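You operate a simulated robot arm through the tools that you are given. There is no shell and no other tool.

You run a simulated two-armed robot. Do the job below in one go: nothing can be reset, and whatever is moved stays where it is left.

TASK
Set the blue relief knob so that the display shows 350 kPa.
Fine: the pump is running. Free the lock first and lock it after. Then stop the pump and open the vent.

The check looks at the end state, three seconds after you hand in, the way a careful person would. Anything else that was tipped, shoved, dropped, spilled or broken makes it a failure.

THE ROBOT
Two 7-joint arms with fingered hands on one trunk that stands fixed in place. Base frame: the origin is at the foot of the trunk, x ahead of it, y to its left, z up. Readings come in m, degrees, newtons and seconds.
The left shoulder is at [0.099, 0.128, 1.086], the right one opposite. Payload 5 kg a hand.
The tool frame of a hand sits at the grasp point between the pads (the TCP): z along the fingers, y along the line on which they close. The tips reach 0.037 m beyond it. The gripper opens to 0.124 m. The gripper's body begins 0.043 m behind the TCP. The gripper is a hand of 3 fingers: y runs from the thumb to the fingers, the wrist lies at [-0.021, -0.116, -0.203] in the tool frame.
Orientation is that of the tool frame in the base frame, as a unit quaternion [w, x, y, z]. With the fingers straight down and the wrist toward the robot, the tool's x, y and z point along [0, 1, 0], [1, 0, 0] and [0, 0, -1] of the base frame.

THE INTERFACE
- The arms move only by the tool jog_arm. It takes "left_series", "right_series" or both (then of equal length, played together; a hand with none holds still); each is a list that holds one entry, the list of rows, each a list of 6 numbers: the shift along the tool's x, y, z in units of 40 mm (1.0 is 40 mm), then the turn, a rotation vector about the tool's x, y, z in units of 5 degrees (1.0 is 5 degrees). In form: [[[tx, ty, tz, rx, ry, rz], ...]]. A call has 1 to 20 rows; each row shifts and turns the commanded pose from where the row before left it, along the tool's axes as they then stand. A call with a number of a shift or a turn outside -1 to 1 is refused whole. A row lasts 0.2 s, in which the tool goes at most 0.05 m and 8.6 degrees; a call with a longer step from one row to the next is refused whole. Where a pose cannot be reached the arm comes as near as it can. A force on the tool above 40 N (or 10 N above the force at the start of the call, whichever is more), or a blocked arm, ends the call early, and 0.2 s more pass. In this call time passes only in rows, and 0.2 s behind the last. It gives the time, the measured TCP pose, the force on the tool (base axes), the opening and the grip force at its end, in the units of the frame above (readings bear some noise), with the torque about the TCP (base axes, N m) and any sound that the robot's microphone picked up, and new pictures: "views" is both (left out), scene, wrist or none (wrist: the cameras of the hands that moved).
- Cameras (640 x 400 px; columns grow to the right, rows downward): "scene" is now at [0.2431, 0.0664, 1.2714]; the picture's right is [0.71, -0.70, 0.00], its down [-0.23, -0.23, -0.94] and it looks along [0.66, 0.67, -0.33] (base axes); focal length 243 px, centre (320, 200). "left" rides on the left gripper at [-0.072, -0.104, -0.154] in its tool frame; the picture's right is [-0.83, -0.26, 0.49], its down [0.51, -0.72, 0.47] and it looks along [0.23, 0.64, 0.73] (tool axes); focal length 243 px, centre (320, 200). "right" rides on the right gripper at [0.072, -0.104, -0.154] in its tool frame; the picture's right is [-0.83, 0.26, -0.49], its down [-0.51, -0.72, 0.47] and it looks along [-0.23, 0.64, 0.73] (tool axes); focal length 243 px, centre (320, 200). There is no depth. A picture from a camera that has moved, and an enlarged one, comes with that camera's place and axes in the base frame and with its lens.
- slide_trunk(by): slides the trunk up (or, below 0, down) by that many m; the arms and the scene camera ride with it, the base frame stays. It gives what a move gives, with no picture.
- curl_fingers(index, middle, thumb_bend, thumb_turn, hand): sets how far each is bent, from 0 (flat) to 100 (curled in); at 30 the hand is open as for a grip, at 70 the pads meet at the TCP. One left out holds its place. A second passes; each finger stops where it meets its share of the squeeze, and holds until it gets a number again. It is the only way to open and close the hand. It gives what a move gives, with no picture; readings hold the bend of each and the force on the fingers (four entries, about 0 where the hand has none), thumb and palm. thumb_turn goes from beside the hand (0) to across from the fingers (100), as for a grip.
- head_to(pan, tilt): turns the head with the scene camera to pan (to the left, within 80 degrees either way) and tilt (down, from -29 to 69), counted from straight ahead of the robot. It gives what a move gives, and a new picture of the scene camera.
- close_up(camera, box): a new picture of the part [left, top, right, bottom] of that camera's present view, enlarged. The clock stands still meanwhile.
- finish_job(): hands the job in; it is judged then, once.

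Nothing tells you positions but the pictures and the camera data. Unless the task says otherwise, let go and move clear before handing in.

The tools are called after "Emit:" as a command line: name --argument value ..., lists and objects as JSON in quotes. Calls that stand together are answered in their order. jog_arm: Moves the arms, as the interface text tells. Its arguments: {"type":"object","properties":{"left_series":{"type":"array","items":{"type":"array","items":{"type":"array","items":{"type":"number"}}}},"right_series":{"type":"array","items":{"type":"array","items":{"type":"array","items":{"type":"number"}}}},"views":{"type":"string","enum":["both","scene","wrist","none"]}},"required":[]} The other tools are called the same way: slide_trunk (by) slides the trunk up or down; curl_fingers (index, middle, thumb_bend, thumb_turn, hand) moves the fingers one by one; head_to (pan, tilt) turns the head that bears the scene camera; close_up (camera, box) takes an enlarged picture of a part of a camera's view; finish_job () hands the job in.

At the start:

```text
time: 0.0
left_ee_pos: [0.4836, 0.7094, 1.1757]
left_ee_rot: [0.0, 0.707, 0.707, 0.0]
left_ft_force: [0.2, 0.9, 0.2]
left_ft_torque: [0.01, 0.04, 0.0]
left_gripper_width: 0.1236
left_grasp_force: 0.0
left_shape: jaw
left_bend: [30.0, 30.0, 30.0, 98.0]
left_finger forces: [0.0, 0.0, 0.0, 0.1, 0.0, 0.0]
right_ee_pos: [0.7238, 0.0883, 1.2492]
right_ee_rot: [0.0, 0.707, 0.707, 0.0]
right_ft_force: [-0.1, -0.2, -0.2]
right_ft_torque: [0.01, -0.04, -0.01]
right_gripper_width: 0.1234
right_grasp_force: 0.1
right_shape: jaw
right_bend: [30.0, 30.0, 30.0, 98.0]
right_finger forces: [0.0, 0.0, 0.1, 0.0, 0.1, 0.0]
trunk travel left (down, up): [-0.275, 0.288]
head pan, tilt: [45.2, 19.3]
```

scene: 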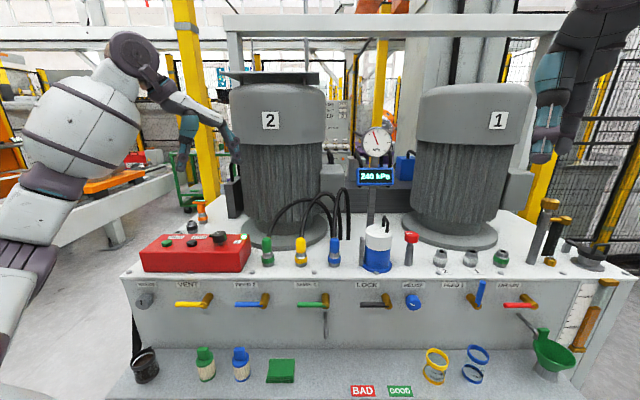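
right: 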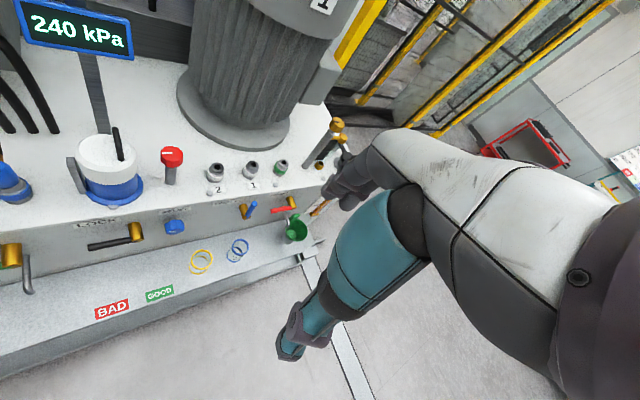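
left: 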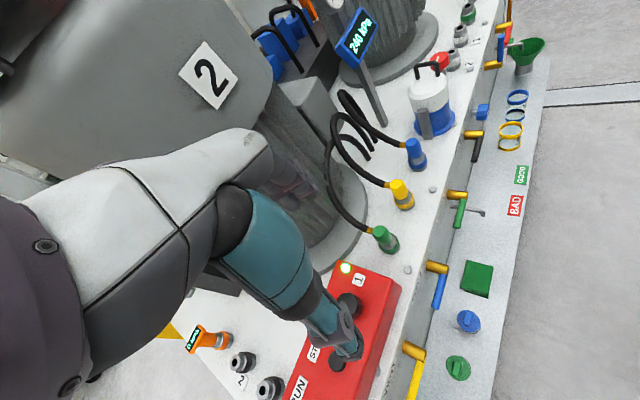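

I see a hydraulic bench turned about 45° to the left, with VENT, LOCK and RELIEF controls on its front panel, a red pump box on the left and a display showing 240 kPa. I'll look closer at the controls before moving.

Emit:
close_up --camera "scene" --box '[120, 270, 280, 370]'

Emit:
close_up --camera "scene" --box '[280, 270, 440, 370]'

Emit:
close_up --camera "scene" --box '[130, 190, 290, 290]'

Emit:
close_up --camera "scene" --box '[330, 120, 450, 195]'

Emit:
close_up --camera "left" --box '[240, 240, 480, 400]'

Emit:
close_up --camera "right" --box '[0, 120, 320, 320]'

```text
4.00 times, centred on (200, 320) of scene
camera zoom: at [0.2431, 0.0664, 1.2714], right [0.71, -0.7, 0.0], down [-0.23, -0.23, -0.94], along [0.66, 0.67, -0.33], focal length 973 px, centre (800, -280)
```

zoom: 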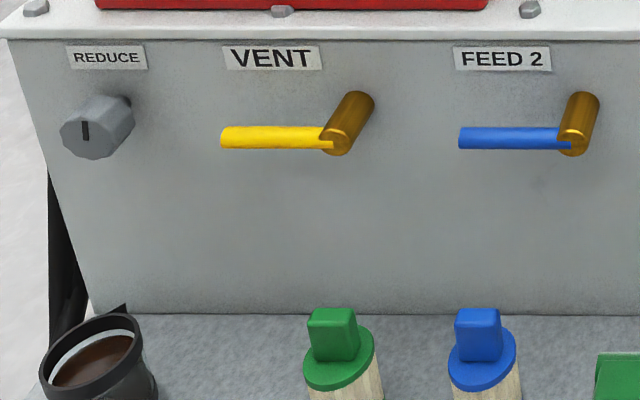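

```text
4.00 times, centred on (360, 320) of scene
camera zoom: at [0.2431, 0.0664, 1.2714], right [0.71, -0.7, 0.0], down [-0.23, -0.23, -0.94], along [0.66, 0.67, -0.33], focal length 973 px, centre (160, -280)
```

zoom: 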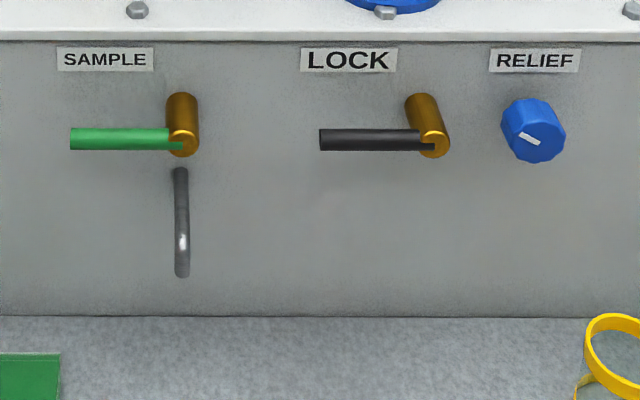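

```text
4.00 times, centred on (210, 240) of scene
camera zoom: at [0.2431, 0.0664, 1.2714], right [0.71, -0.7, 0.0], down [-0.23, -0.23, -0.94], along [0.66, 0.67, -0.33], focal length 973 px, centre (760, 40)
```

zoom: 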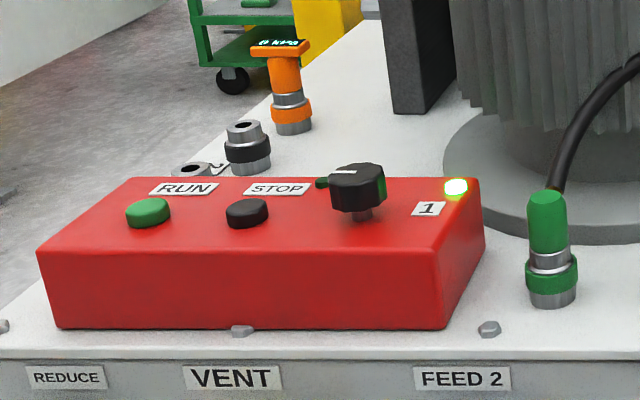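

```text
5.33 times, centred on (390, 158) of scene
camera zoom: at [0.2431, 0.0664, 1.2714], right [0.71, -0.7, 0.0], down [-0.23, -0.23, -0.94], along [0.66, 0.67, -0.33], focal length 1297 px, centre (-53, 427)
```

zoom: 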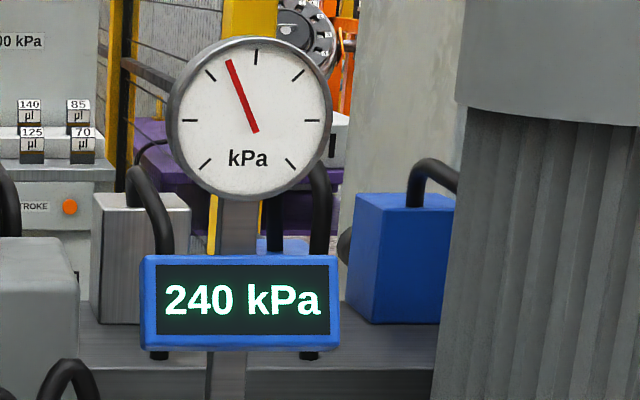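

```text
2.50 times, centred on (360, 320) of left
camera zoom: at [0.3792, 0.6379, 1.3292], right [-0.26, -0.83, -0.49], down [-0.72, 0.51, -0.47], along [0.64, 0.23, -0.73], focal length 606 px, centre (220, -100)
```

zoom: 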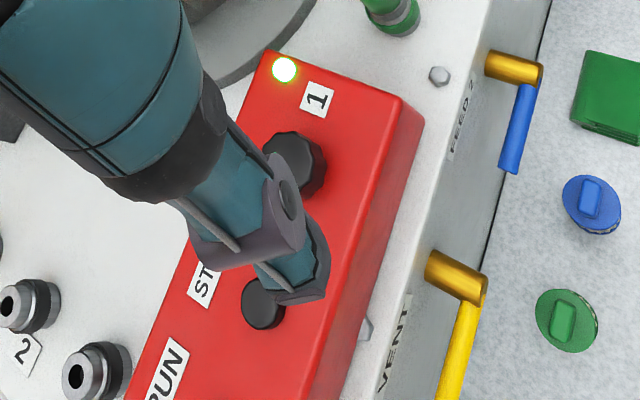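

```text
2.00 times, centred on (160, 220) of right
camera zoom: at [0.6194, 0.1617, 1.402], right [0.26, -0.83, 0.49], down [-0.72, -0.51, -0.47], along [0.64, -0.23, -0.73], focal length 485 px, centre (640, 160)
```

zoom: 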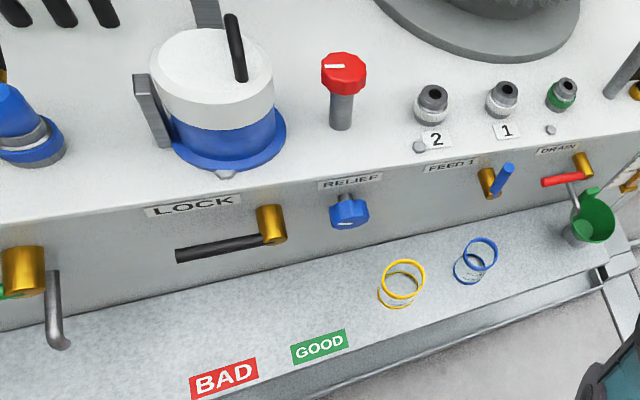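

The LOCK stem end is at about [0.81, 0.35, 0.72] and the RELIEF knob at about [0.87, 0.30, 0.72]. The panel faces the robot, with its inward normal at yaw 45°. I'll turn the right hand to face the panel while it is still in free space: yaw first, then pitch.

Emit:
jog_arm --right_series '[[[0, 0, 0, 0, 0, -0.904], [0, 0, 0, 0, 0, -0.904], [0, 0, 0, 0, 0, -0.904], [0, 0, 0, 0, 0, -0.904], [0, 0, 0, 0, 0, -0.904], [0, 0, 0, 0, 0, -0.904], [0, 0, 0, 0, 0, -0.904], [0, 0, 0, 0, 0, -0.904], [0, 0, 0, 0, 0, -0.904], [0, 0, 0, 0, 0, -0.904]]]' --views "both"

```text
time: 2.2
left_ee_pos: [0.4837, 0.7091, 1.1762]
left_ee_rot: [0.0, 0.708, 0.706, 0.001]
left_ft_force: [-0.2, 0.0, 0.2]
left_ft_torque: [-0.04, 0.04, -0.03]
left_gripper_width: 0.1236
left_grasp_force: 0.0
left_shape: jaw
left_bend: [30.0, 30.0, 30.0, 98.0]
left_finger forces: [0.0, 0.1, 0.1, 0.0, 0.1, 0.1]
right_ee_pos: [0.724, 0.089, 1.2489]
right_ee_rot: [0.0, 0.38, 0.925, 0.001]
right_ft_force: [0.0, 0.3, 0.5]
right_ft_torque: [0.04, 0.01, 0.0]
right_gripper_width: 0.1237
right_grasp_force: 0.0
right_shape: jaw
right_bend: [30.0, 30.0, 30.0, 98.0]
right_finger forces: [0.0, 0.0, 0.0, 0.1, 0.1, 0.0]
trunk travel left (down, up): [-0.275, 0.288]
head pan, tilt: [45.2, 19.3]
camera scene: at [0.2434, 0.0663, 1.2714], right [0.71, -0.7, 0.0], down [-0.23, -0.23, -0.94], along [0.66, 0.67, -0.33], focal length 243 px, centre (320, 200)
camera right: at [0.599, 0.0658, 1.4019], right [0.77, -0.4, 0.49], down [-0.15, -0.87, -0.47], along [0.62, 0.29, -0.73], focal length 243 px, centre (320, 200)
```

scene: 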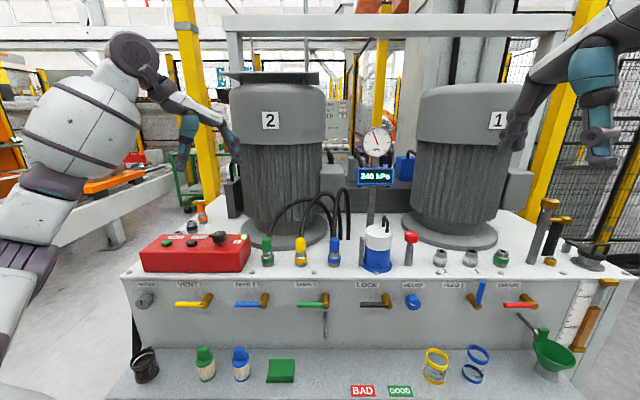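
right: 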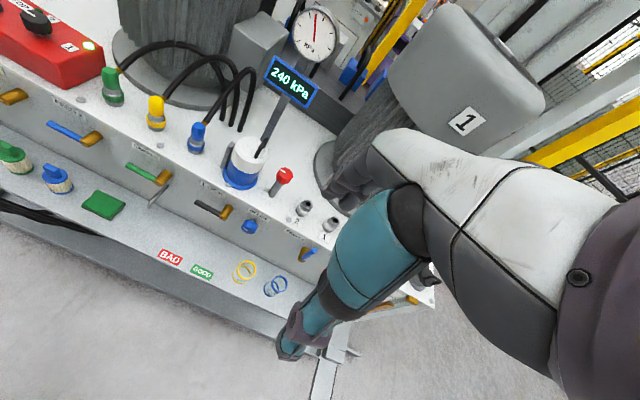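

The yaw came out as commanded, and the right hand is in free space about 0.25 m in front of the panel's controls. Next I'll pitch it up so the fingers point horizontally at the panel.

Emit:
jog_arm --right_series '[[[0, 0, 0, -1, 0, 0], [0, 0, 0, -1, 0, 0], [0, 0, 0, -1, 0, 0], [0, 0, 0, -1, 0, 0], [0, 0, 0, -1, 0, 0], [0, 0, 0, -1, 0, 0], [0, 0, 0, -1, 0, 0], [0, 0, 0, -1, 0, 0], [0, 0, 0, -1, 0, 0], [0, 0, 0, -1, 0, 0], [0, 0, 0, -1, 0, 0], [0, 0, 0, -1, 0, 0], [0, 0, 0, -1, 0, 0], [0, 0, 0, -1, 0, 0], [0, 0, 0, -1, 0, 0], [0, 0, 0, -1, 0, 0], [0, 0, 0, -1, 0, 0], [0, 0, 0, -1, 0, 0]]]' --views "both"

```text
time: 6.0
left_ee_pos: [0.4842, 0.7101, 1.1755]
left_ee_rot: [0.0, 0.707, 0.707, 0.0]
left_ft_force: [0.0, 1.0, -0.1]
left_ft_torque: [0.02, -0.01, 0.03]
left_gripper_width: 0.1236
left_grasp_force: 0.1
left_shape: jaw
left_bend: [30.0, 30.0, 30.0, 98.0]
left_finger forces: [0.1, 0.0, 0.1, 0.1, 0.0, 0.0]
right_ee_pos: [0.7232, 0.088, 1.2471]
right_ee_rot: [0.27, 0.27, 0.654, 0.654]
right_ft_force: [0.9, 1.2, -0.2]
right_ft_torque: [0.01, 0.03, 0.01]
right_gripper_width: 0.1238
right_grasp_force: 0.1
right_shape: jaw
right_bend: [30.0, 30.0, 30.0, 98.0]
right_finger forces: [0.0, 0.0, 0.0, 0.0, 0.1, 0.0]
trunk travel left (down, up): [-0.275, 0.288]
head pan, tilt: [45.2, 19.3]
camera scene: at [0.2436, 0.0669, 1.2713], right [0.71, -0.7, 0.0], down [-0.23, -0.23, -0.94], along [0.66, 0.67, -0.33], focal length 243 px, centre (320, 200)
camera right: at [0.5647, 0.031, 1.1439], right [0.24, -0.93, 0.26], down [0.69, -0.02, -0.72], along [0.68, 0.35, 0.64], focal length 243 px, centre (320, 200)
```

scene: 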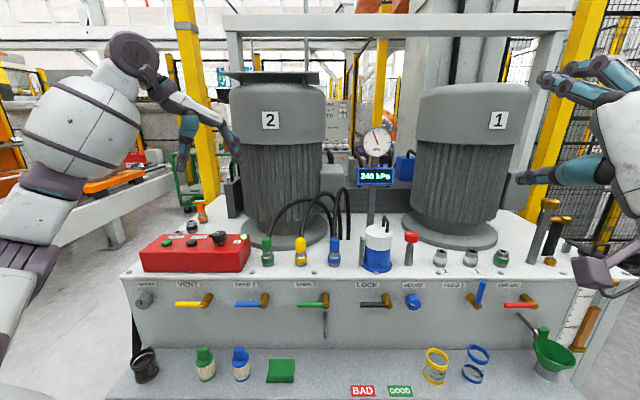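
right: 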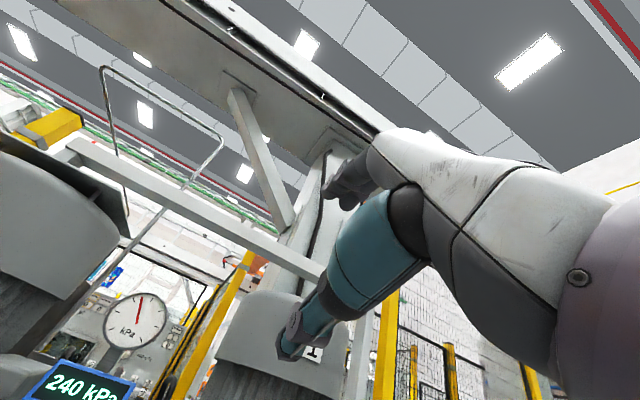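

Both hands are clear, and the right hand now points horizontally at the panel. Before lowering the trunk for a comfortable low reach, I'll back the left hand away from the red pump box.

Emit:
jog_arm --left_series '[[[-0.7, -0.7, 0, 0, 0, 0], [-0.7, -0.7, 0, 0, 0, 0], [-0.7, -0.7, 0, 0, 0, 0], [-0.7, -0.7, 0, 0, 0, 0], [-0.7, -0.7, 0, 0, 0, 0]]]' --views "none"

Emit:
slide_trunk --by -0.2

Emit:
head_to --pan 40 --tilt 19.3

```text
time: 7.2
left_ee_pos: [0.3415, 0.5652, 1.1775]
left_ee_rot: [-0.001, 0.707, 0.707, 0.0]
left_ft_force: [-0.1, 0.6, -0.4]
left_ft_torque: [0.0, -0.03, -0.01]
left_gripper_width: 0.1236
left_grasp_force: 0.1
left_shape: jaw
left_bend: [30.0, 30.0, 30.0, 98.0]
left_finger forces: [0.0, 0.0, 0.1, 0.1, 0.1, 0.1]
right_ee_pos: [0.7221, 0.0866, 1.2495]
right_ee_rot: [0.27, 0.269, 0.653, 0.655]
right_ft_force: [0.3, 0.0, 0.5]
right_ft_torque: [0.01, 0.03, -0.03]
right_gripper_width: 0.1236
right_grasp_force: 0.0
right_shape: jaw
right_bend: [30.0, 30.0, 30.0, 98.0]
right_finger forces: [0.0, 0.0, 0.0, 0.1, 0.1, 0.1]
trunk travel left (down, up): [-0.275, 0.288]
head pan, tilt: [45.2, 19.3]
```

```text
time: 9.4
left_ee_pos: [0.3437, 0.5685, 0.9768]
left_ee_rot: [-0.001, 0.707, 0.707, 0.0]
left_ft_force: [0.5, 0.7, -0.2]
left_ft_torque: [-0.01, -0.01, -0.01]
left_gripper_width: 0.1237
left_grasp_force: 0.1
left_shape: jaw
left_bend: [30.0, 30.0, 30.0, 98.0]
left_finger forces: [0.1, 0.0, 0.0, 0.0, 0.1, 0.0]
right_ee_pos: [0.7213, 0.0884, 1.0484]
right_ee_rot: [0.27, 0.269, 0.653, 0.654]
right_ft_force: [-0.2, 0.7, 0.1]
right_ft_torque: [0.0, -0.02, -0.01]
right_gripper_width: 0.124
right_grasp_force: 0.1
right_shape: jaw
right_bend: [30.0, 30.0, 30.0, 98.0]
right_finger forces: [0.1, 0.1, 0.0, 0.0, 0.1, 0.0]
trunk travel left (down, up): [-0.075, 0.488]
head pan, tilt: [45.2, 19.3]
```

```text
time: 10.0
left_ee_pos: [0.3438, 0.5681, 0.9754]
left_ee_rot: [0.0, 0.707, 0.707, 0.0]
left_ft_force: [-0.1, -1.6, -0.3]
left_ft_torque: [-0.03, 0.04, 0.01]
left_gripper_width: 0.1238
left_grasp_force: 0.0
left_shape: jaw
left_bend: [30.0, 30.0, 30.0, 98.0]
left_finger forces: [0.1, 0.0, 0.0, 0.1, 0.0, 0.0]
right_ee_pos: [0.724, 0.0888, 1.0483]
right_ee_rot: [0.27, 0.27, 0.654, 0.654]
right_ft_force: [0.0, 0.8, 0.3]
right_ft_torque: [-0.05, -0.02, 0.0]
right_gripper_width: 0.1236
right_grasp_force: 0.0
right_shape: jaw
right_bend: [30.0, 30.0, 30.0, 98.0]
right_finger forces: [0.0, 0.0, 0.0, 0.0, 0.1, 0.0]
trunk travel left (down, up): [-0.075, 0.488]
head pan, tilt: [40.0, 19.3]
camera scene: at [0.3218, 0.0601, 1.0417], right [0.64, -0.77, 0.0], down [-0.25, -0.21, -0.94], along [0.72, 0.61, -0.33], focal length 243 px, centre (320, 200)
```

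scene: 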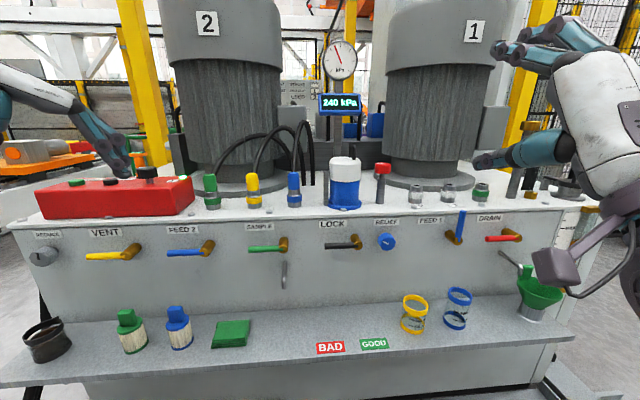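

The trunk is down and the panel is in clear view from a second viewpoint. I'll zoom in on the lock and relief knob to refine their positions and to see the hand's shape.

Emit:
close_up --camera "scene" --box '[310, 200, 470, 300]'

Emit:
close_up --camera "scene" --box '[460, 0, 640, 113]'

Emit:
close_up --camera "scene" --box '[460, 90, 640, 202]'

Emit:
close_up --camera "scene" --box '[20, 160, 220, 285]'

```text
4.00 times, centred on (390, 250) of scene
camera zoom: at [0.3218, 0.0601, 1.0417], right [0.64, -0.77, 0.0], down [-0.25, -0.21, -0.94], along [0.72, 0.61, -0.33], focal length 973 px, centre (40, 0)
```

zoom: 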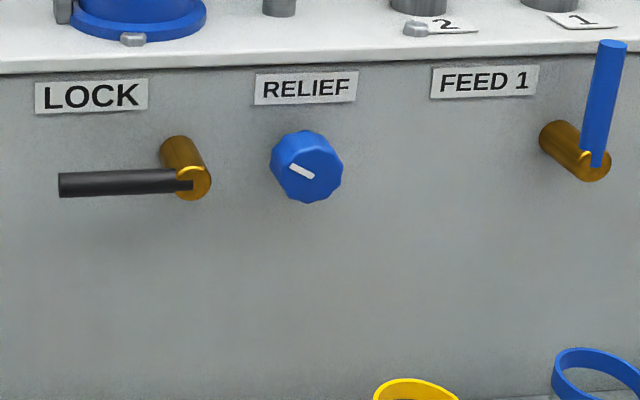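

```text
3.54 times, centred on (550, 56) of scene
camera zoom: at [0.3218, 0.0601, 1.0417], right [0.64, -0.77, 0.0], down [-0.25, -0.21, -0.94], along [0.72, 0.61, -0.33], focal length 861 px, centre (-494, 708)
```

zoom: 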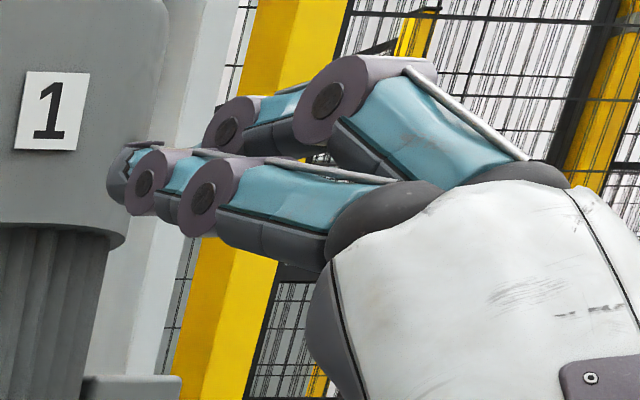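

```text
3.56 times, centred on (550, 146) of scene
camera zoom: at [0.3218, 0.0601, 1.0417], right [0.64, -0.77, 0.0], down [-0.25, -0.21, -0.94], along [0.72, 0.61, -0.33], focal length 865 px, centre (-498, 392)
```

zoom: 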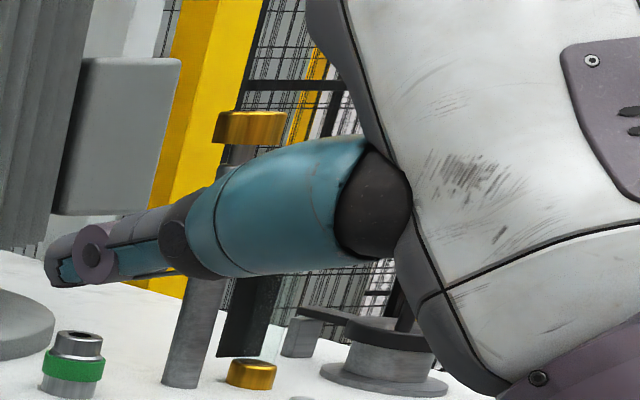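

```text
3.20 times, centred on (120, 222) of scene
camera zoom: at [0.3218, 0.0601, 1.0417], right [0.64, -0.77, 0.0], down [-0.25, -0.21, -0.94], along [0.72, 0.61, -0.33], focal length 778 px, centre (960, 128)
```

zoom: 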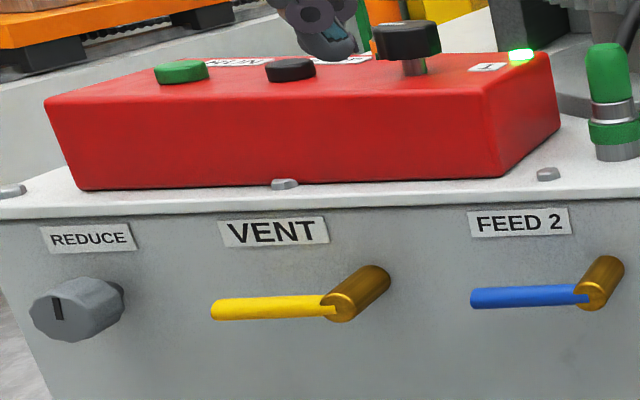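

The LOCK stem end refines to about [0.80, 0.336, 0.729] with the handle pointing left about 9 cm, and the knob face to about [0.859, 0.289, 0.729]. I'll close the right hand into a beak so it can push the lock handle up from below, and check its shape.

Emit:
curl_fingers --hand "right" --index 68 --middle 68 --thumb_bend 68

Emit:
jog_arm --right_series '[[[0.8, -0.7, 0, 0, 0, 0], [0.8, -0.7, 0, 0, 0, 0], [0.8, -0.7, 0, 0, 0, 0], [0.8, -0.7, 0, 0, 0, 0]]]' --views "both"

```text
time: 11.0
left_ee_pos: [0.3452, 0.5693, 0.9758]
left_ee_rot: [0.0, 0.707, 0.707, 0.0]
left_ft_force: [-0.4, -0.2, -0.3]
left_ft_torque: [0.02, -0.03, 0.01]
left_gripper_width: 0.1238
left_grasp_force: 0.2
left_shape: jaw
left_bend: [30.0, 30.0, 30.0, 98.0]
left_finger forces: [0.0, 0.0, 0.0, 0.0, 0.0, 0.0]
right_ee_pos: [0.7236, 0.0892, 1.0481]
right_ee_rot: [0.269, 0.27, 0.654, 0.654]
right_ft_force: [-0.6, -0.5, 0.4]
right_ft_torque: [-0.03, 0.0, -0.01]
right_gripper_width: 0.0131
right_grasp_force: 0.0
right_shape: fingers
right_bend: [68.0, 68.0, 68.0, 98.0]
right_finger forces: [0.1, 0.0, 0.0, 0.1, 0.0, 0.0]
trunk travel left (down, up): [-0.075, 0.488]
head pan, tilt: [40.0, 19.3]
```

```text
time: 12.0
left_ee_pos: [0.3429, 0.5691, 0.9769]
left_ee_rot: [0.0, 0.707, 0.707, 0.0]
left_ft_force: [0.7, 0.5, -0.2]
left_ft_torque: [-0.04, 0.03, -0.03]
left_gripper_width: 0.1236
left_grasp_force: 0.1
left_shape: jaw
left_bend: [30.0, 30.0, 30.0, 98.0]
left_finger forces: [0.0, 0.0, 0.0, 0.1, 0.0, 0.0]
right_ee_pos: [0.6595, 0.1359, 0.9426]
right_ee_rot: [0.262, 0.262, 0.659, 0.655]
right_ft_force: [0.2, 0.2, -0.1]
right_ft_torque: [-0.01, 0.01, -0.01]
right_gripper_width: 0.0127
right_grasp_force: 0.1
right_shape: fingers
right_bend: [68.0, 68.0, 68.0, 98.0]
right_finger forces: [0.0, 0.0, 0.0, 0.0, 0.0, 0.1]
right hand out of reach, approached as far as the arm can: row 3, 4
trunk travel left (down, up): [-0.075, 0.488]
head pan, tilt: [40.0, 19.3]
camera scene: at [0.3218, 0.0603, 1.0417], right [0.64, -0.77, 0.0], down [-0.25, -0.21, -0.94], along [0.72, 0.61, -0.33], focal length 243 px, centre (320, 200)
camera right: at [0.5025, 0.0739, 0.8386], right [0.27, -0.93, 0.27], down [0.69, -0.01, -0.72], along [0.67, 0.38, 0.64], focal length 243 px, centre (320, 200)
```

scene: 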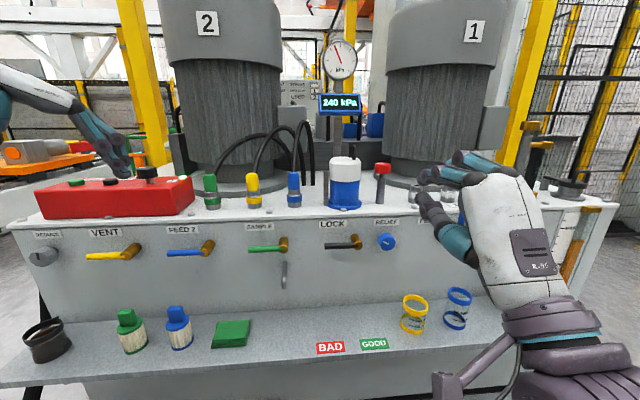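
right: 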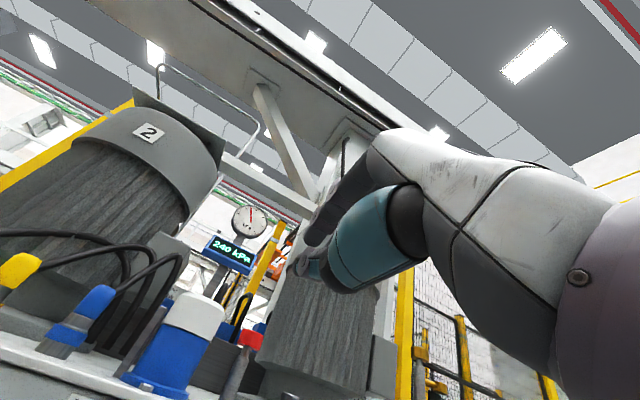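

The arm folded too far close to the body, about 5 cm short of the commanded spot. I'll move the hand forward toward the panel while still well above the ledge and see whether the pose becomes reachable.

Emit:
jog_arm --right_series '[[[0, 0, 0.9, 0, 0, 0], [0, 0, 0.9, 0, 0, 0], [0, 0, 0.9, 0, 0, 0]]]' --views "none"

```text
time: 12.8
left_ee_pos: [0.3439, 0.569, 0.9763]
left_ee_rot: [0.001, 0.708, 0.707, 0.0]
left_ft_force: [-0.3, -0.2, -0.2]
left_ft_torque: [0.01, 0.02, 0.02]
left_gripper_width: 0.1238
left_grasp_force: 0.2
left_shape: jaw
left_bend: [30.0, 30.0, 30.0, 98.0]
left_finger forces: [0.0, 0.1, 0.1, 0.1, 0.0, 0.1]
right_ee_pos: [0.7549, 0.1837, 0.9474]
right_ee_rot: [0.266, 0.266, 0.656, 0.655]
right_ft_force: [-0.4, 0.4, -0.6]
right_ft_torque: [0.03, -0.02, -0.01]
right_gripper_width: 0.0131
right_grasp_force: 0.0
right_shape: fingers
right_bend: [68.0, 68.0, 68.0, 98.0]
right_finger forces: [0.1, 0.0, 0.0, 0.0, 0.0, 0.0]
right hand out of reach, approached as far as the arm can: row 1, 2, 3
trunk travel left (down, up): [-0.075, 0.488]
head pan, tilt: [40.0, 19.3]
```

The right arm can't hold this palm-up-the-panel posture at a low height. I'll move it aside and test the left hand instead, with its wrist on the left side of the hand and the fingers still pointing into the panel.

Emit:
jog_arm --right_series '[[[-0.9, 0, -0.35, 0, 0, 0], [-0.9, 0, -0.35, 0, 0, 0], [-0.9, 0, -0.35, 0, 0, 0], [-0.9, 0, -0.35, 0, 0, 0], [-0.9, 0, -0.35, 0, 0, 0], [-0.9, 0, -0.35, 0, 0, 0], [-0.9, 0, -0.35, 0, 0, 0]]]' --views "none"

Emit:
jog_arm --left_series '[[[0, 0, 0, 0, 0, 1], [0, 0, 0, 0, 0, 1], [0, 0, 0, 0, 0, 1], [0, 0, 0, 0, 0, 1], [0, 0, 0, 0, 0, 1], [0, 0, 0, 0, 0, 1], [0, 0, 0, 0, 0, 1], [0, 0, 0, 0, 0, 1], [0, 0, 0, 0, 0, 0.96]]]' --views "none"

Emit:
jog_arm --left_series '[[[0, 0, 0, 0, 1, 0], [0, 0, 0, 0, 1, 0], [0, 0, 0, 0, 1, 0], [0, 0, 0, 0, 1, 0], [0, 0, 0, 0, 1, 0], [0, 0, 0, 0, 1, 0], [0, 0, 0, 0, 1, 0], [0, 0, 0, 0, 1, 0], [0, 0, 0, 0, 1, 0]]]' --views "both"

```text
time: 14.4
left_ee_pos: [0.3438, 0.5681, 0.9766]
left_ee_rot: [0.001, 0.707, 0.707, 0.0]
left_ft_force: [0.0, -0.6, 0.5]
left_ft_torque: [0.0, -0.02, -0.03]
left_gripper_width: 0.1238
left_grasp_force: 0.1
left_shape: jaw
left_bend: [30.0, 30.0, 30.0, 98.0]
left_finger forces: [0.0, 0.0, 0.0, 0.1, 0.0, 0.0]
right_ee_pos: [0.8641, -0.0628, 0.9471]
right_ee_rot: [0.269, 0.269, 0.654, 0.654]
right_ft_force: [-1.0, -0.3, -0.8]
right_ft_torque: [0.03, 0.0, 0.03]
right_gripper_width: 0.013
right_grasp_force: 0.0
right_shape: fingers
right_bend: [68.0, 68.0, 68.0, 98.0]
right_finger forces: [0.1, 0.0, 0.1, 0.1, 0.0, 0.0]
trunk travel left (down, up): [-0.075, 0.488]
head pan, tilt: [40.0, 19.3]
```

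```text
time: 16.4
left_ee_pos: [0.3448, 0.5692, 0.9762]
left_ee_rot: [0.001, 0.924, 0.383, 0.0]
left_ft_force: [0.3, -0.1, 0.2]
left_ft_torque: [-0.02, -0.01, 0.0]
left_gripper_width: 0.1235
left_grasp_force: 0.0
left_shape: jaw
left_bend: [30.0, 30.0, 30.0, 98.0]
left_finger forces: [0.0, 0.0, 0.0, 0.0, 0.1, 0.1]
right_ee_pos: [0.8642, -0.0629, 0.947]
right_ee_rot: [0.27, 0.269, 0.654, 0.654]
right_ft_force: [0.5, 0.7, 0.0]
right_ft_torque: [0.02, -0.02, -0.02]
right_gripper_width: 0.0128
right_grasp_force: 0.0
right_shape: fingers
right_bend: [68.0, 68.0, 68.0, 98.0]
right_finger forces: [0.0, 0.1, 0.0, 0.1, 0.0, 0.1]
trunk travel left (down, up): [-0.075, 0.488]
head pan, tilt: [40.0, 19.3]
```

```text
time: 18.4
left_ee_pos: [0.3427, 0.569, 0.9764]
left_ee_rot: [-0.148, 0.852, 0.355, 0.354]
left_ft_force: [0.5, 0.9, 0.9]
left_ft_torque: [-0.04, -0.01, 0.02]
left_gripper_width: 0.1239
left_grasp_force: 0.1
left_shape: jaw
left_bend: [30.0, 30.0, 30.0, 98.0]
left_finger forces: [0.0, 0.1, 0.0, 0.1, 0.0, 0.0]
right_ee_pos: [0.8645, -0.0628, 0.9468]
right_ee_rot: [0.27, 0.269, 0.654, 0.654]
right_ft_force: [-0.2, -0.4, -0.1]
right_ft_torque: [-0.02, 0.01, 0.0]
right_gripper_width: 0.013
right_grasp_force: 0.1
right_shape: fingers
right_bend: [68.0, 68.0, 68.0, 98.0]
right_finger forces: [0.0, 0.1, 0.1, 0.0, 0.0, 0.0]
trunk travel left (down, up): [-0.075, 0.488]
head pan, tilt: [40.0, 19.3]
camera scene: at [0.3218, 0.0602, 1.0417], right [0.64, -0.77, 0.0], down [-0.25, -0.21, -0.94], along [0.72, 0.61, -0.33], focal length 243 px, centre (320, 200)
camera left: at [0.1568, 0.5299, 1.0329], right [-0.35, 0.02, -0.94], down [-0.02, 1.0, 0.03], along [0.94, 0.03, -0.35], focal length 243 px, centre (320, 200)
```

scene: 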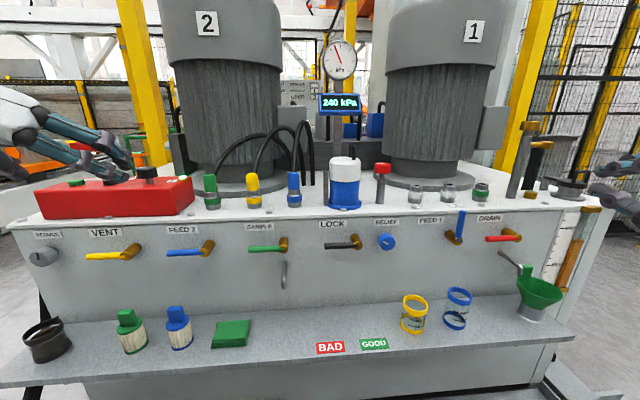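
left: 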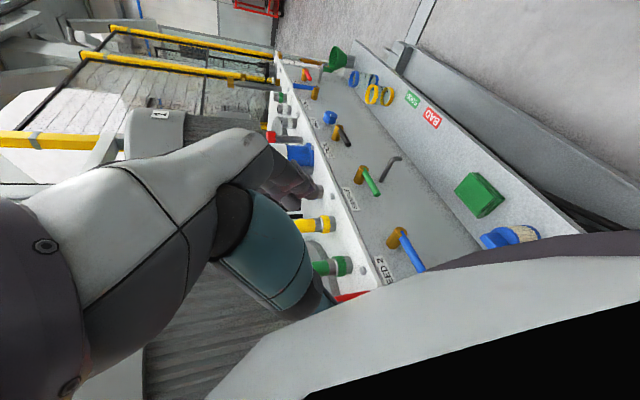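

The left hand follows well at 45° of tilt. I'll continue tilting until the fingers point straight into the panel.

Emit:
jog_arm --left_series '[[[0, 0, 0, 0, 1, 0], [0, 0, 0, 0, 1, 0], [0, 0, 0, 0, 1, 0], [0, 0, 0, 0, 1, 0], [0, 0, 0, 0, 1, 0], [0, 0, 0, 0, 1, 0], [0, 0, 0, 0, 1, 0], [0, 0, 0, 0, 1, 0], [0, 0, 0, 0, 1, 0]]]' --views "both"

```text
time: 20.4
left_ee_pos: [0.3408, 0.5987, 0.9912]
left_ee_rot: [-0.272, 0.653, 0.27, 0.653]
left_ft_force: [-0.4, -0.3, 0.0]
left_ft_torque: [0.0, 0.04, 0.03]
left_gripper_width: 0.1239
left_grasp_force: 0.0
left_shape: jaw
left_bend: [30.0, 30.0, 30.0, 98.0]
left_finger forces: [0.0, 0.1, 0.0, 0.0, 0.0, 0.0]
left hand out of reach, approached as far as the arm can: row 7, 8, 9
right_ee_pos: [0.864, -0.0621, 0.9467]
right_ee_rot: [0.269, 0.269, 0.654, 0.654]
right_ft_force: [-0.4, -0.2, -0.3]
right_ft_torque: [0.01, 0.0, -0.02]
right_gripper_width: 0.013
right_grasp_force: 0.0
right_shape: fingers
right_bend: [68.0, 68.0, 68.0, 98.0]
right_finger forces: [0.0, 0.1, 0.0, 0.0, 0.1, 0.0]
trunk travel left (down, up): [-0.075, 0.488]
head pan, tilt: [40.0, 19.3]
camera scene: at [0.3219, 0.0603, 1.0417], right [0.64, -0.77, 0.0], down [-0.25, -0.21, -0.94], along [0.72, 0.61, -0.33], focal length 243 px, centre (320, 200)
camera left: at [0.1573, 0.5648, 0.9173], right [0.16, 0.53, -0.83], down [-0.18, 0.84, 0.51], along [0.97, 0.07, 0.23], focal length 243 px, centre (320, 200)
```

scene: 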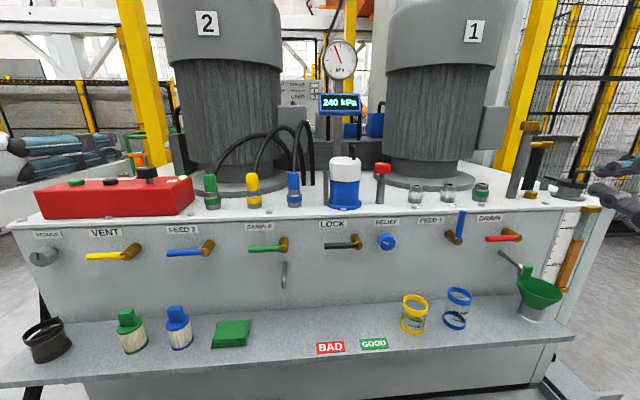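
left: 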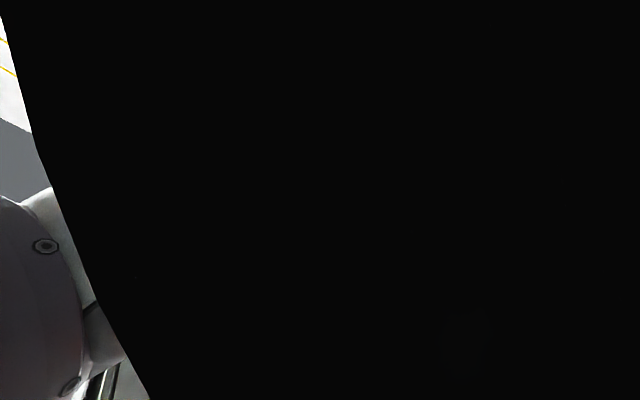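

The orientation is correct, but this spot is near the arm's limit. I'll slide the left hand right along the panel toward LOCK at a safe height and check whether reach improves.

Emit:
jog_arm --left_series '[[[0, 1, 0, 0, 0, 0], [0, 1, 0, 0, 0, 0], [0, 1, 0, 0, 0, 0], [0, 1, 0, 0, 0, 0], [0, 1, 0, 0, 0, 0], [0, 1, 0, 0, 0, 0], [0, 1, 0, 0, 0, 0], [0, 1, 0, 0, 0, 0], [0, 1, 0, 0, 0, 0], [0, 1, 0, 0, 0, 0]]]' --views "both"

```text
time: 22.6
left_ee_pos: [0.6421, 0.4206, 1.0556]
left_ee_rot: [-0.272, 0.653, 0.272, 0.652]
left_ft_force: [0.4, -0.7, 0.5]
left_ft_torque: [0.05, -0.01, 0.01]
left_gripper_width: 0.1238
left_grasp_force: 0.0
left_shape: jaw
left_bend: [30.0, 30.0, 30.0, 98.0]
left_finger forces: [0.1, 0.0, 0.0, 0.0, 0.1, 0.0]
left hand out of reach, approached as far as the arm can: row 1, 2, 3, 4, 5, 6, 7
right_ee_pos: [0.8635, -0.0651, 0.9466]
right_ee_rot: [0.269, 0.269, 0.653, 0.654]
right_ft_force: [-0.4, -1.3, -0.2]
right_ft_torque: [-0.02, 0.0, 0.02]
right_gripper_width: 0.013
right_grasp_force: 0.2
right_shape: fingers
right_bend: [68.0, 68.0, 68.0, 98.0]
right_finger forces: [0.1, 0.0, 0.0, 0.0, 0.0, 0.1]
trunk travel left (down, up): [-0.075, 0.488]
head pan, tilt: [40.0, 19.3]
camera scene: at [0.3216, 0.059, 1.0419], right [0.64, -0.77, 0.0], down [-0.25, -0.21, -0.94], along [0.72, 0.61, -0.33], focal length 243 px, centre (320, 200)
camera left: at [0.461, 0.3866, 0.9827], right [0.16, 0.53, -0.83], down [-0.18, 0.84, 0.51], along [0.97, 0.07, 0.23], focal length 243 px, centre (320, 200)
```

scene: 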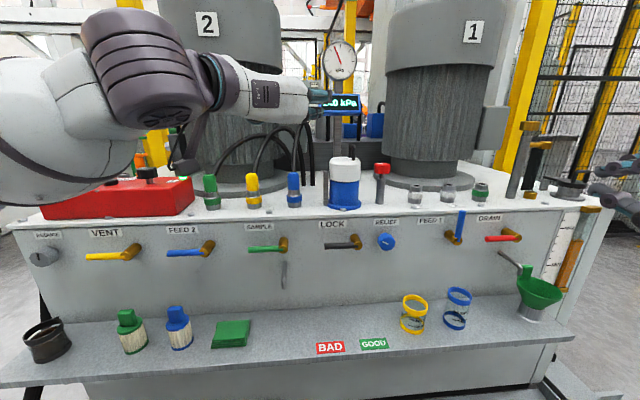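
left: 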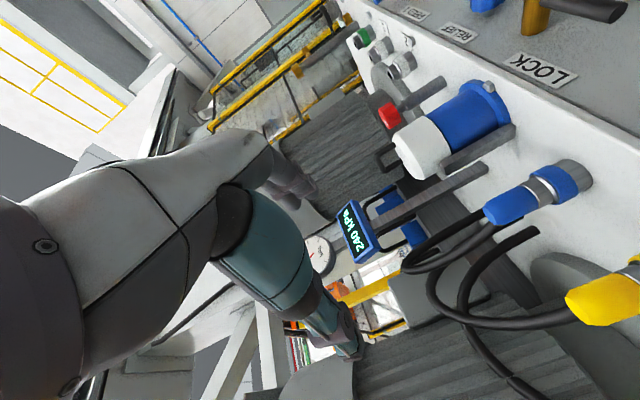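

This pose is now reachable, with the left hand at about [0.64, 0.42, 1.06] pointing into the panel. I'll back off slightly and descend toward the lock's height.

Emit:
jog_arm --left_series '[[[-0.5, 0.2, -0.5, 0, 0, 0], [-0.5, 0.2, -0.5, 0, 0, 0], [-0.5, 0.2, -0.5, 0, 0, 0], [-0.5, 0.2, -0.5, 0, 0, 0], [-0.9, 0.2, 0, 0, 0, 0], [-0.9, 0.2, 0, 0, 0, 0]]]' --views "both"

```text
time: 24.0
left_ee_pos: [0.709, 0.3682, 0.9558]
left_ee_rot: [-0.271, 0.654, 0.272, 0.652]
left_ft_force: [0.6, -0.3, -0.5]
left_ft_torque: [-0.01, -0.02, -0.02]
left_gripper_width: 0.1239
left_grasp_force: 0.1
left_shape: jaw
left_bend: [30.0, 30.0, 30.0, 98.0]
left_finger forces: [0.0, 0.0, 0.0, 0.0, 0.0, 0.1]
left hand out of reach, approached as far as the arm can: row 1, 2, 3, 4, 5, 6
right_ee_pos: [0.8646, -0.0626, 0.9466]
right_ee_rot: [0.27, 0.269, 0.654, 0.654]
right_ft_force: [0.6, -0.3, -0.5]
right_ft_torque: [0.01, -0.01, 0.01]
right_gripper_width: 0.013
right_grasp_force: 0.1
right_shape: fingers
right_bend: [68.0, 68.0, 68.0, 98.0]
right_finger forces: [0.0, 0.1, 0.0, 0.0, 0.2, 0.0]
trunk travel left (down, up): [-0.075, 0.488]
head pan, tilt: [40.0, 19.3]
camera scene: at [0.3223, 0.0601, 1.0415], right [0.64, -0.77, 0.0], down [-0.25, -0.21, -0.94], along [0.72, 0.61, -0.33], focal length 243 px, centre (320, 200)
camera left: at [0.5267, 0.3341, 0.8825], right [0.16, 0.53, -0.83], down [-0.18, 0.84, 0.51], along [0.97, 0.07, 0.23], focal length 243 px, centre (320, 200)
```

scene: 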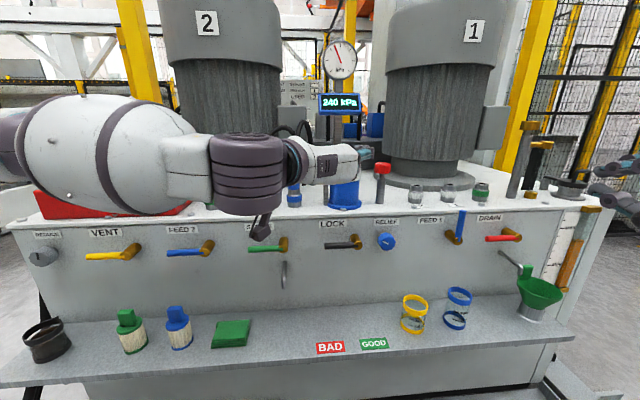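
left: 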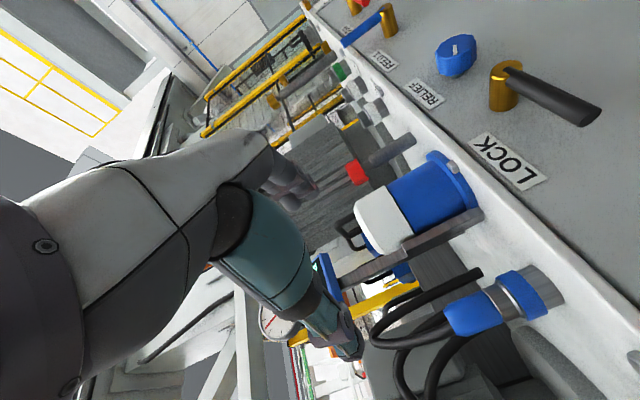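

The left arm can't pull back any further here: its wrist is already within about 0.43 m of the shoulder, which looks like the arm's folding limit. Raising the trunk adds distance between shoulder and wrist, so I'll do that and descend again.

Emit:
slide_trunk --by 0.15

Emit:
curl_fingers --hand "left" --index 68 --middle 68 --thumb_bend 68

Emit:
jog_arm --left_series '[[[-0.9, -0.3, -0.25, 0, 0, 0], [-0.9, -0.3, -0.25, 0, 0, 0], [-0.9, -0.3, -0.25, 0, 0, 0], [-0.9, -0.3, -0.25, 0, 0, 0], [-0.9, -0.3, -0.25, 0, 0, 0], [-0.9, -0.3, -0.25, 0, 0, 0]]]' --views "both"

```text
time: 25.8
left_ee_pos: [0.7087, 0.3676, 1.1037]
left_ee_rot: [-0.272, 0.654, 0.271, 0.652]
left_ft_force: [0.2, 0.5, -0.6]
left_ft_torque: [-0.03, -0.02, 0.03]
left_gripper_width: 0.1239
left_grasp_force: 0.1
left_shape: jaw
left_bend: [30.0, 30.0, 30.0, 98.0]
left_finger forces: [0.0, 0.1, 0.0, 0.0, 0.0, 0.0]
right_ee_pos: [0.8638, -0.0647, 1.0959]
right_ee_rot: [0.269, 0.27, 0.654, 0.654]
right_ft_force: [1.5, -1.3, -0.2]
right_ft_torque: [0.0, -0.01, 0.04]
right_gripper_width: 0.0128
right_grasp_force: 0.0
right_shape: fingers
right_bend: [68.0, 68.0, 68.0, 98.0]
right_finger forces: [0.1, 0.0, 0.0, 0.1, 0.1, 0.1]
trunk travel left (down, up): [-0.225, 0.338]
head pan, tilt: [40.0, 19.3]
```

```text
time: 26.8
left_ee_pos: [0.7088, 0.3653, 1.1055]
left_ee_rot: [-0.272, 0.653, 0.272, 0.652]
left_ft_force: [-0.9, 0.5, -0.4]
left_ft_torque: [0.02, -0.02, -0.01]
left_gripper_width: 0.013
left_grasp_force: 0.1
left_shape: fingers
left_bend: [68.0, 68.0, 68.0, 98.0]
left_finger forces: [0.1, 0.1, 0.0, 0.0, 0.0, 0.1]
right_ee_pos: [0.8624, -0.0644, 1.0972]
right_ee_rot: [0.269, 0.27, 0.654, 0.654]
right_ft_force: [0.6, -0.5, 0.1]
right_ft_torque: [0.01, -0.02, 0.0]
right_gripper_width: 0.013
right_grasp_force: 0.1
right_shape: fingers
right_bend: [68.0, 68.0, 68.0, 98.0]
right_finger forces: [0.0, 0.0, 0.0, 0.0, 0.1, 0.1]
trunk travel left (down, up): [-0.225, 0.338]
head pan, tilt: [40.0, 19.3]
```

```text
time: 28.2
left_ee_pos: [0.6488, 0.3848, 0.8854]
left_ee_rot: [-0.272, 0.652, 0.273, 0.653]
left_ft_force: [-0.3, 0.4, 0.7]
left_ft_torque: [0.01, 0.0, -0.02]
left_gripper_width: 0.0131
left_grasp_force: 0.2
left_shape: fingers
left_bend: [68.0, 68.0, 68.0, 98.0]
left_finger forces: [0.1, 0.0, 0.1, 0.1, 0.0, 0.1]
left hand out of reach, approached as far as the arm can: row 3, 4, 5
right_ee_pos: [0.8624, -0.0638, 1.0966]
right_ee_rot: [0.269, 0.269, 0.654, 0.654]
right_ft_force: [-0.7, 0.6, 0.1]
right_ft_torque: [0.03, 0.01, -0.05]
right_gripper_width: 0.0129
right_grasp_force: 0.1
right_shape: fingers
right_bend: [68.0, 68.0, 68.0, 98.0]
right_finger forces: [0.1, 0.1, 0.0, 0.0, 0.0, 0.0]
trunk travel left (down, up): [-0.225, 0.338]
head pan, tilt: [40.0, 19.3]
camera scene: at [0.2645, 0.0609, 1.2174], right [0.64, -0.77, 0.0], down [-0.25, -0.21, -0.94], along [0.72, 0.61, -0.33], focal length 243 px, centre (320, 200)
camera left: at [0.466, 0.3514, 0.8116], right [0.16, 0.53, -0.83], down [-0.18, 0.84, 0.51], along [0.97, 0.07, 0.23], focal length 243 px, centre (320, 200)
```

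scene: 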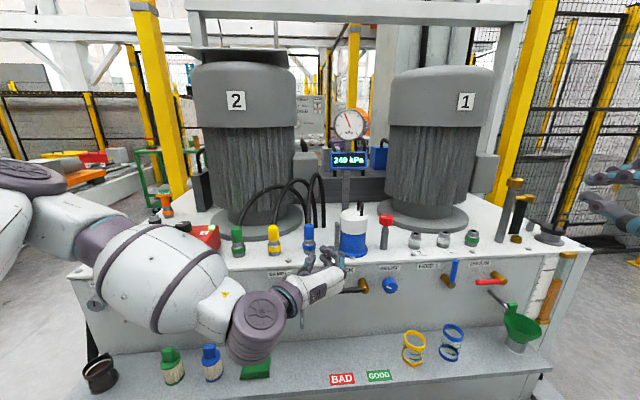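
left: 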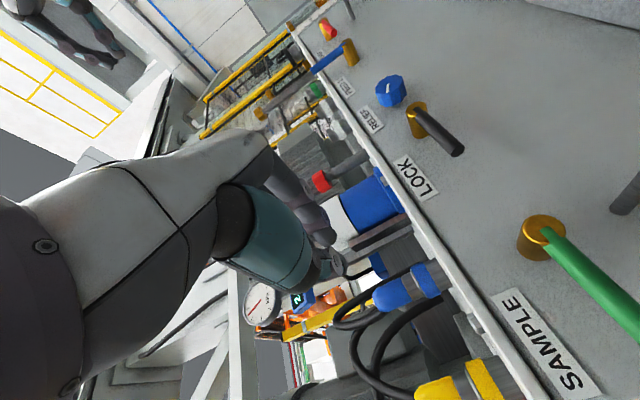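

Reach improved: the left hand is at about [0.65, 0.385, 0.885], and its fingertips are still about 3 cm short of the handle plane. I'll keep descending, watching the forearm against the bottles on the ledge.

Emit:
jog_arm --left_series '[[[-0.9, 0.0, 0, 0, 0, 0], [-0.9, 0.0, 0, 0, 0, 0], [-0.9, 0.0, 0, 0, 0, 0]]]' --views "both"

```text
time: 29.0
left_ee_pos: [0.649, 0.3844, 0.7727]
left_ee_rot: [-0.271, 0.654, 0.272, 0.652]
left_ft_force: [-0.5, -0.4, 0.4]
left_ft_torque: [-0.01, -0.01, 0.02]
left_gripper_width: 0.0133
left_grasp_force: 0.0
left_shape: fingers
left_bend: [68.0, 68.0, 68.0, 98.0]
left_finger forces: [0.0, 0.0, 0.0, 0.1, 0.0, 0.0]
right_ee_pos: [0.8638, -0.0632, 1.0968]
right_ee_rot: [0.269, 0.27, 0.654, 0.653]
right_ft_force: [0.3, -0.5, -0.7]
right_ft_torque: [0.02, 0.0, 0.01]
right_gripper_width: 0.0131
right_grasp_force: 0.1
right_shape: fingers
right_bend: [68.0, 68.0, 68.0, 98.0]
right_finger forces: [0.0, 0.1, 0.1, 0.0, 0.0, 0.0]
trunk travel left (down, up): [-0.225, 0.338]
head pan, tilt: [40.0, 19.3]
camera scene: at [0.2655, 0.0607, 1.2171], right [0.64, -0.77, 0.0], down [-0.25, -0.21, -0.94], along [0.72, 0.61, -0.33], focal length 243 px, centre (320, 200)
camera left: at [0.4661, 0.3509, 0.701], right [0.16, 0.53, -0.83], down [-0.18, 0.84, 0.51], along [0.97, 0.07, 0.23], focal length 243 px, centre (320, 200)
```

scene: 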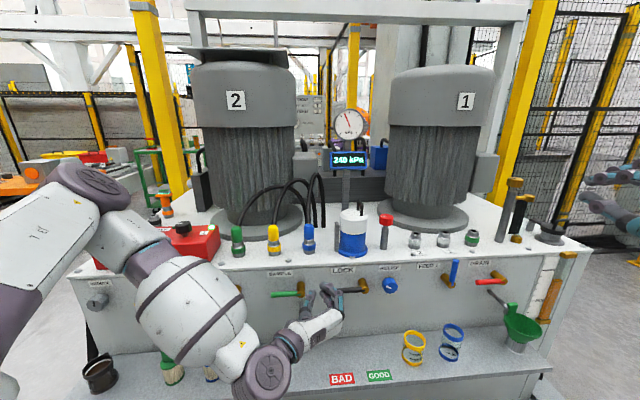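
left: 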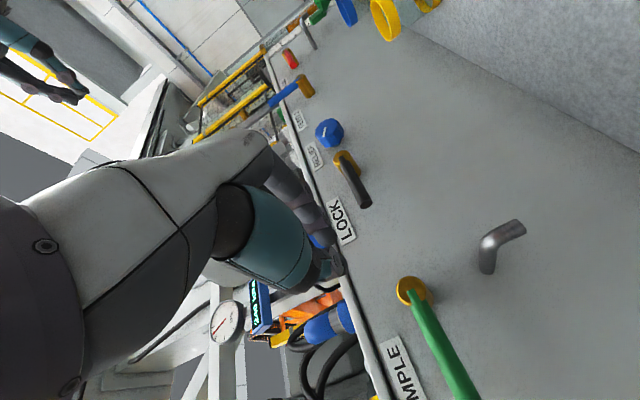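

The posture works, with the left hand at [0.649, 0.384, 0.773] and its beak just left of the LOCK handle. I'll zoom in to see the beak's shape and its clearance.

Emit:
close_up --camera "scene" --box '[260, 250, 420, 350]'

Emit:
close_up --camera "left" --box '[240, 80, 480, 320]'

```text
4.00 times, centred on (340, 300) of scene
camera zoom: at [0.2655, 0.0607, 1.2171], right [0.64, -0.77, 0.0], down [-0.25, -0.21, -0.94], along [0.72, 0.61, -0.33], focal length 973 px, centre (240, -200)
```

zoom: 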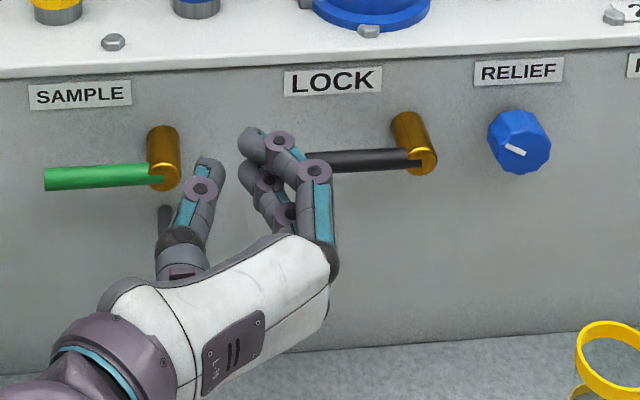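

```text
1.67 times, centred on (360, 200) of left
camera zoom: at [0.4661, 0.3509, 0.701], right [0.16, 0.53, -0.83], down [-0.18, 0.84, 0.51], along [0.97, 0.07, 0.23], focal length 404 px, centre (253, 200)
```

zoom: 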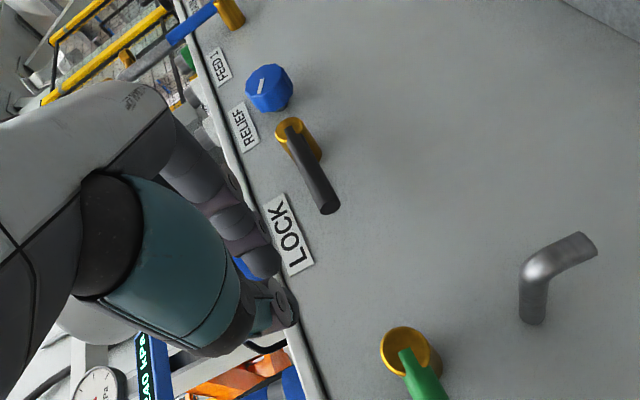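

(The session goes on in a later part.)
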